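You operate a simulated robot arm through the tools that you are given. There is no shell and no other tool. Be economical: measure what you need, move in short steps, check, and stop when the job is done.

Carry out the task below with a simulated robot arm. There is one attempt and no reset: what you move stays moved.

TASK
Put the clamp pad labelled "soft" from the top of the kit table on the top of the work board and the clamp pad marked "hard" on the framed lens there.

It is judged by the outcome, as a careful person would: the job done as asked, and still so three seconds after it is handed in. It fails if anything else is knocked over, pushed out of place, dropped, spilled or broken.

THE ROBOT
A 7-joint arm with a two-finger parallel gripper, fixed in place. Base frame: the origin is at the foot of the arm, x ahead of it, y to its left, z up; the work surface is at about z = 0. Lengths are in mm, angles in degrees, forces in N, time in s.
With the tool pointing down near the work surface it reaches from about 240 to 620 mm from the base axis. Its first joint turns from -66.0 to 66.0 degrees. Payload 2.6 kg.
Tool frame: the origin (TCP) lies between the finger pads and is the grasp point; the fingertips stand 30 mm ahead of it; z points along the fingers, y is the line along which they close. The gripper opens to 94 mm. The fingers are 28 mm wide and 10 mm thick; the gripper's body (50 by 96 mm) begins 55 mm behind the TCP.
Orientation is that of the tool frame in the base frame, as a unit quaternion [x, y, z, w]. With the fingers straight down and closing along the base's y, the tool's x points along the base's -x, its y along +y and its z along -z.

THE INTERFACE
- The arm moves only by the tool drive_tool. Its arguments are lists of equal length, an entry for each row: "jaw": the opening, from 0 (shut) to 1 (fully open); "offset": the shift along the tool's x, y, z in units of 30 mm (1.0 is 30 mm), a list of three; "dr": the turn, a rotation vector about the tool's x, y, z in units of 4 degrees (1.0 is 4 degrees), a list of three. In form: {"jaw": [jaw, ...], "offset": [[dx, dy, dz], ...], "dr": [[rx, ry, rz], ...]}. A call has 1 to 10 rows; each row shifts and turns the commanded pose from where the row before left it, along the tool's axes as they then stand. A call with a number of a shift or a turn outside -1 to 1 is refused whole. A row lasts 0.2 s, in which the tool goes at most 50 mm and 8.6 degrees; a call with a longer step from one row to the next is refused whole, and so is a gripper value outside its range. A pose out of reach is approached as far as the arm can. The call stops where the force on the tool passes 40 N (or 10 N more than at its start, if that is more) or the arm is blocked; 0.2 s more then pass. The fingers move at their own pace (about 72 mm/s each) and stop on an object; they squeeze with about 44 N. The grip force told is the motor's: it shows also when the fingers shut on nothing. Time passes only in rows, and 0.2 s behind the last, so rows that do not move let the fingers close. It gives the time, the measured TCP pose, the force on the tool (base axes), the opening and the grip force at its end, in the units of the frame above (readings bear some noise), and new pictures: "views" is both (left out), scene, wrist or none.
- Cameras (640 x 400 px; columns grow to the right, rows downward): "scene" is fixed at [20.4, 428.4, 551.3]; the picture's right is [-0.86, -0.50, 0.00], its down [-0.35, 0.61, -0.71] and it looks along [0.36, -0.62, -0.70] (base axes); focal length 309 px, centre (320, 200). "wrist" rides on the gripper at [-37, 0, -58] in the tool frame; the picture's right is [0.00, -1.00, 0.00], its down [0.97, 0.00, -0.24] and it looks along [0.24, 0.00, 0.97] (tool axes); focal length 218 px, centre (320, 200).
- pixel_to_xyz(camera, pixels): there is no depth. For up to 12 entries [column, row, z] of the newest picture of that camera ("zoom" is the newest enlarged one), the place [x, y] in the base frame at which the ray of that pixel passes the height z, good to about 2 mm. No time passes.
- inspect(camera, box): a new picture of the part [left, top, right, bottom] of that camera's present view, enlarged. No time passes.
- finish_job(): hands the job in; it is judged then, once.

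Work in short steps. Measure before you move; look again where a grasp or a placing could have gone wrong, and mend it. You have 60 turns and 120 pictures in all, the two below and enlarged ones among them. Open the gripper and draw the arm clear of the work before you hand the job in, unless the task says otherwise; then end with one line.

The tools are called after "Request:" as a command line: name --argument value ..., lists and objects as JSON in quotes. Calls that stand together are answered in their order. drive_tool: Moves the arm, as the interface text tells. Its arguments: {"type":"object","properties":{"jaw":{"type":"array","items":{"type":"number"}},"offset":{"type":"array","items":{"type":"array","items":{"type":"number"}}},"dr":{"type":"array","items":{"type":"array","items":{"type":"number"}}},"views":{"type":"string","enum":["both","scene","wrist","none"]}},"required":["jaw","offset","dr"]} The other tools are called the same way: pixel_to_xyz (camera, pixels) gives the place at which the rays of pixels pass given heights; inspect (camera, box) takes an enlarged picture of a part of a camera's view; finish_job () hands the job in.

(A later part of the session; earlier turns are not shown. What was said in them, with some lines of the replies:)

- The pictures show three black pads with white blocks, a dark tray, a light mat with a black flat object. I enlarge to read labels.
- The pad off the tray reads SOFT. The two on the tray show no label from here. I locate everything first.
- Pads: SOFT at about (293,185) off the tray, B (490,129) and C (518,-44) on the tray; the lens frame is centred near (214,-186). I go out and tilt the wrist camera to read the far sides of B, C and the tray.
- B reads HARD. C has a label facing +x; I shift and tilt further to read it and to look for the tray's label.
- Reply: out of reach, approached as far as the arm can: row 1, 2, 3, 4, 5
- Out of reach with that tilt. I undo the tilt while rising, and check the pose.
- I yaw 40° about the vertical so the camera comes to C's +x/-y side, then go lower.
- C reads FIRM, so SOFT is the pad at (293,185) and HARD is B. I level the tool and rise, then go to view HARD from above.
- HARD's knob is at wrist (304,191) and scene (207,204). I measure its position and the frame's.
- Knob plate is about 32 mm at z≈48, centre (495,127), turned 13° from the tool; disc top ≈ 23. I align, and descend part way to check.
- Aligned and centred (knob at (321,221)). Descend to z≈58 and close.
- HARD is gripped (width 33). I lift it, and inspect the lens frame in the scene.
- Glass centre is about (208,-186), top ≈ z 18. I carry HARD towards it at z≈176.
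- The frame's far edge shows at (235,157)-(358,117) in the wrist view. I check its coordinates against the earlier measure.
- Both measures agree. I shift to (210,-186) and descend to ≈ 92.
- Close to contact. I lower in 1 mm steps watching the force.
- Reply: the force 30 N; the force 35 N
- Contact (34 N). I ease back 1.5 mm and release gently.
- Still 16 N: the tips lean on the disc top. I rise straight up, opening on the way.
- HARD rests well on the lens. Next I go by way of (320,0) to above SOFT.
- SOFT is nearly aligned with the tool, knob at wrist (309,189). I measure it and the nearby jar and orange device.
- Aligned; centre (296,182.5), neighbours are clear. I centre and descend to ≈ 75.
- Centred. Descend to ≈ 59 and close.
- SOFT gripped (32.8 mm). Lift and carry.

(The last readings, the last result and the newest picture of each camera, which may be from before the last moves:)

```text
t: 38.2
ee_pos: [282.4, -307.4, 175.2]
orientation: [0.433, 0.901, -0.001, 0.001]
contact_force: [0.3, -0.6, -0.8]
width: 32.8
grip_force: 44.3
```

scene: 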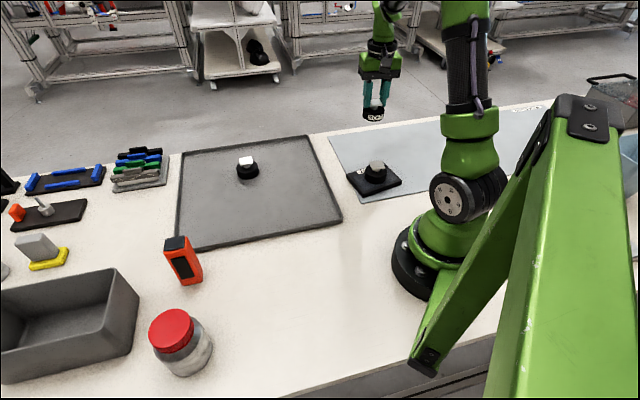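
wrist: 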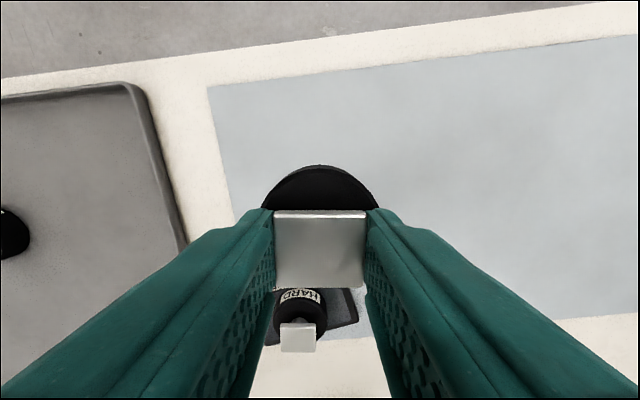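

The pad is well over bare board. I descend to ≈ 67, then in small steps.

Request:
drive_tool --jaw '[0, 0, 0, 0, 0, 0]' --offset '[[0, 0, 0.8], [0, 0, 0.8], [0, 0, 0.8], [0, 0, 0.8], [0, 0, 0.4], [0, 0, 0]]' --dr '[[0, 0, 0], [0, 0, 0], [0, 0, 0], [0, 0, 0], [0, 0, 0], [0, 0, 0]]' --views "wrist"

Request:
inspect --camera "scene" --box '[330, 90, 430, 210]'

```text
t: 39.6
ee_pos: [283.8, -309.8, 66.6]
orientation: [0.434, 0.901, -0.001, 0.001]
contact_force: [0.2, 0.6, -1.4]
width: 33.0
grip_force: 44.1
```

wrist: 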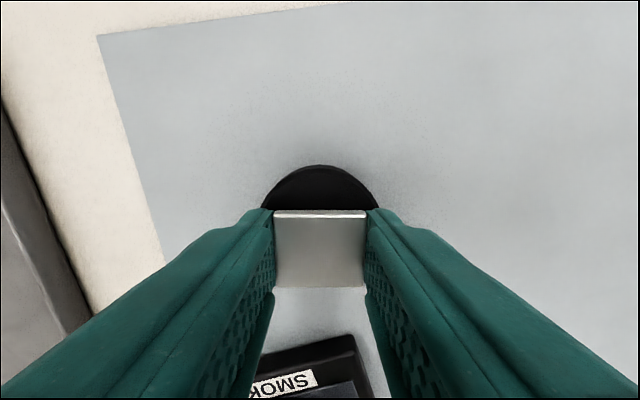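

```text
3.33 times, centred on (380, 150) of scene
```

zoom: 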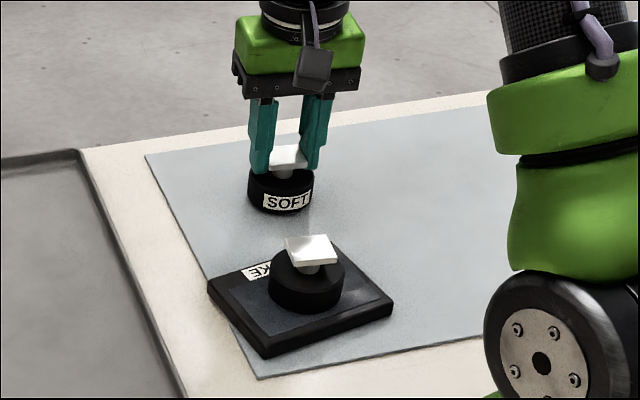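

Request:
drive_tool --jaw '[0, 0, 0, 0]' --offset '[[0, 0, 0.08], [0, 0, 0.05], [0, 0, 0.03], [0, 0, 0.02]]' --dr '[[0, 0, 0], [0, 0, 0], [0, 0, 0], [0, 0, 0]]' --views "none"

Request:
drive_tool --jaw '[0, 0]' --offset '[[0, 0, 0.03], [0, 0, 0]]' --dr '[[0, 0, 0], [0, 0, 0]]' --views "none"

```text
t: 40.6
ee_pos: [283.7, -309.1, 62.1]
orientation: [0.434, 0.901, 0.0, -0.001]
contact_force: [-6.3, 6.8, 15.8]
width: 32.8
grip_force: 43.6
```

```text
t: 41.2
ee_pos: [285.1, -309.7, 62.4]
orientation: [0.434, 0.901, -0.001, 0.001]
contact_force: [-6.1, 11.2, 27.4]
width: 32.7
grip_force: 43.9
```

Contact. I ease back 2 mm's worth and release, then rise.

Request:
drive_tool --jaw '[0, 0.45, 0.5, 0.55, 0.6]' --offset '[[0, 0, -0.05], [0, 0, 0], [0, 0, 0], [0, 0, 0], [0, 0, 0]]' --dr '[[0, 0, 0], [0, 0, 0], [0, 0, 0], [0, 0, 0], [0, 0, 0]]' --views "wrist"

Request:
drive_tool --jaw '[0.6, 0.6, 0.8, 1, 1, 1]' --offset '[[0, 0, -0.15], [0, 0, -0.3], [0, 0, -0.7], [0, 0, -1], [0, 0, -1], [0, 0, -1]]' --dr '[[0, 0, 0], [0, 0, 0], [0, 0, 0], [0, 0, 0], [0, 0, 0], [0, 0, 0]]' --views "both"

Request:
inspect --camera "scene" --box '[330, 90, 430, 210]'

```text
t: 42.4
ee_pos: [285.1, -308.8, 63.3]
orientation: [0.433, 0.901, 0.0, 0.001]
contact_force: [0.3, 0.2, 0.0]
width: 56.4
grip_force: 0.1
```

wrist: 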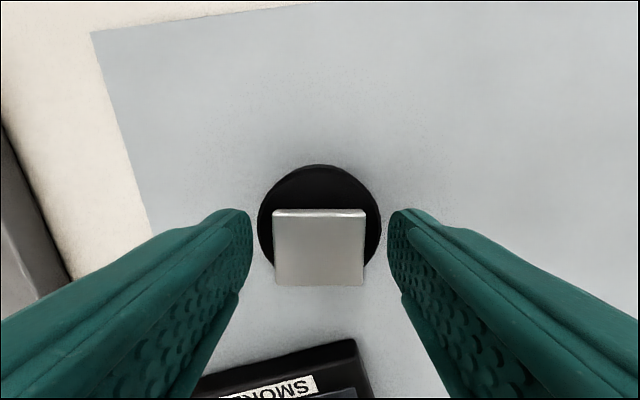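

```text
t: 43.8
ee_pos: [284.8, -307.7, 189.5]
orientation: [0.434, 0.901, 0.0, 0.0]
contact_force: [0.6, 0.6, 0.7]
width: 93.9
grip_force: 0.1
```

scene: 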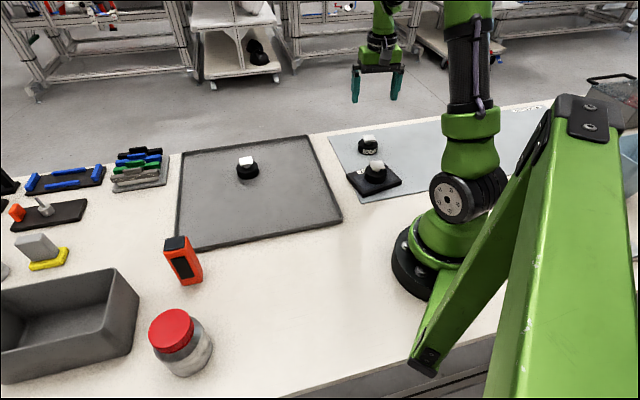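
wrist: 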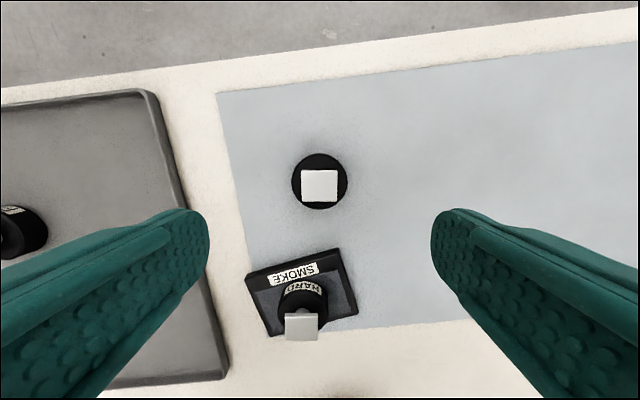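

```text
3.33 times, centred on (380, 150) of scene
```

zoom: 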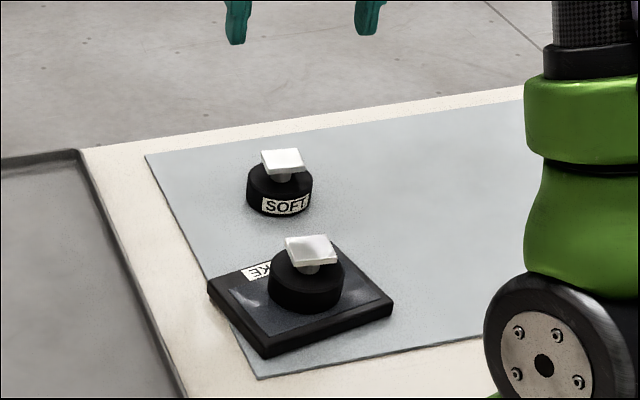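

SOFT stands on the bare board and HARD on the lens. The gripper is open and clear at z≈190, so I hand in.

Request:
finish_job

```text
The job is handed in.
```

The "soft" pad is on the work board and the "hard" pad is on the framed lens there (the one labelled SMOKE); the job is handed in with the gripper open and clear.
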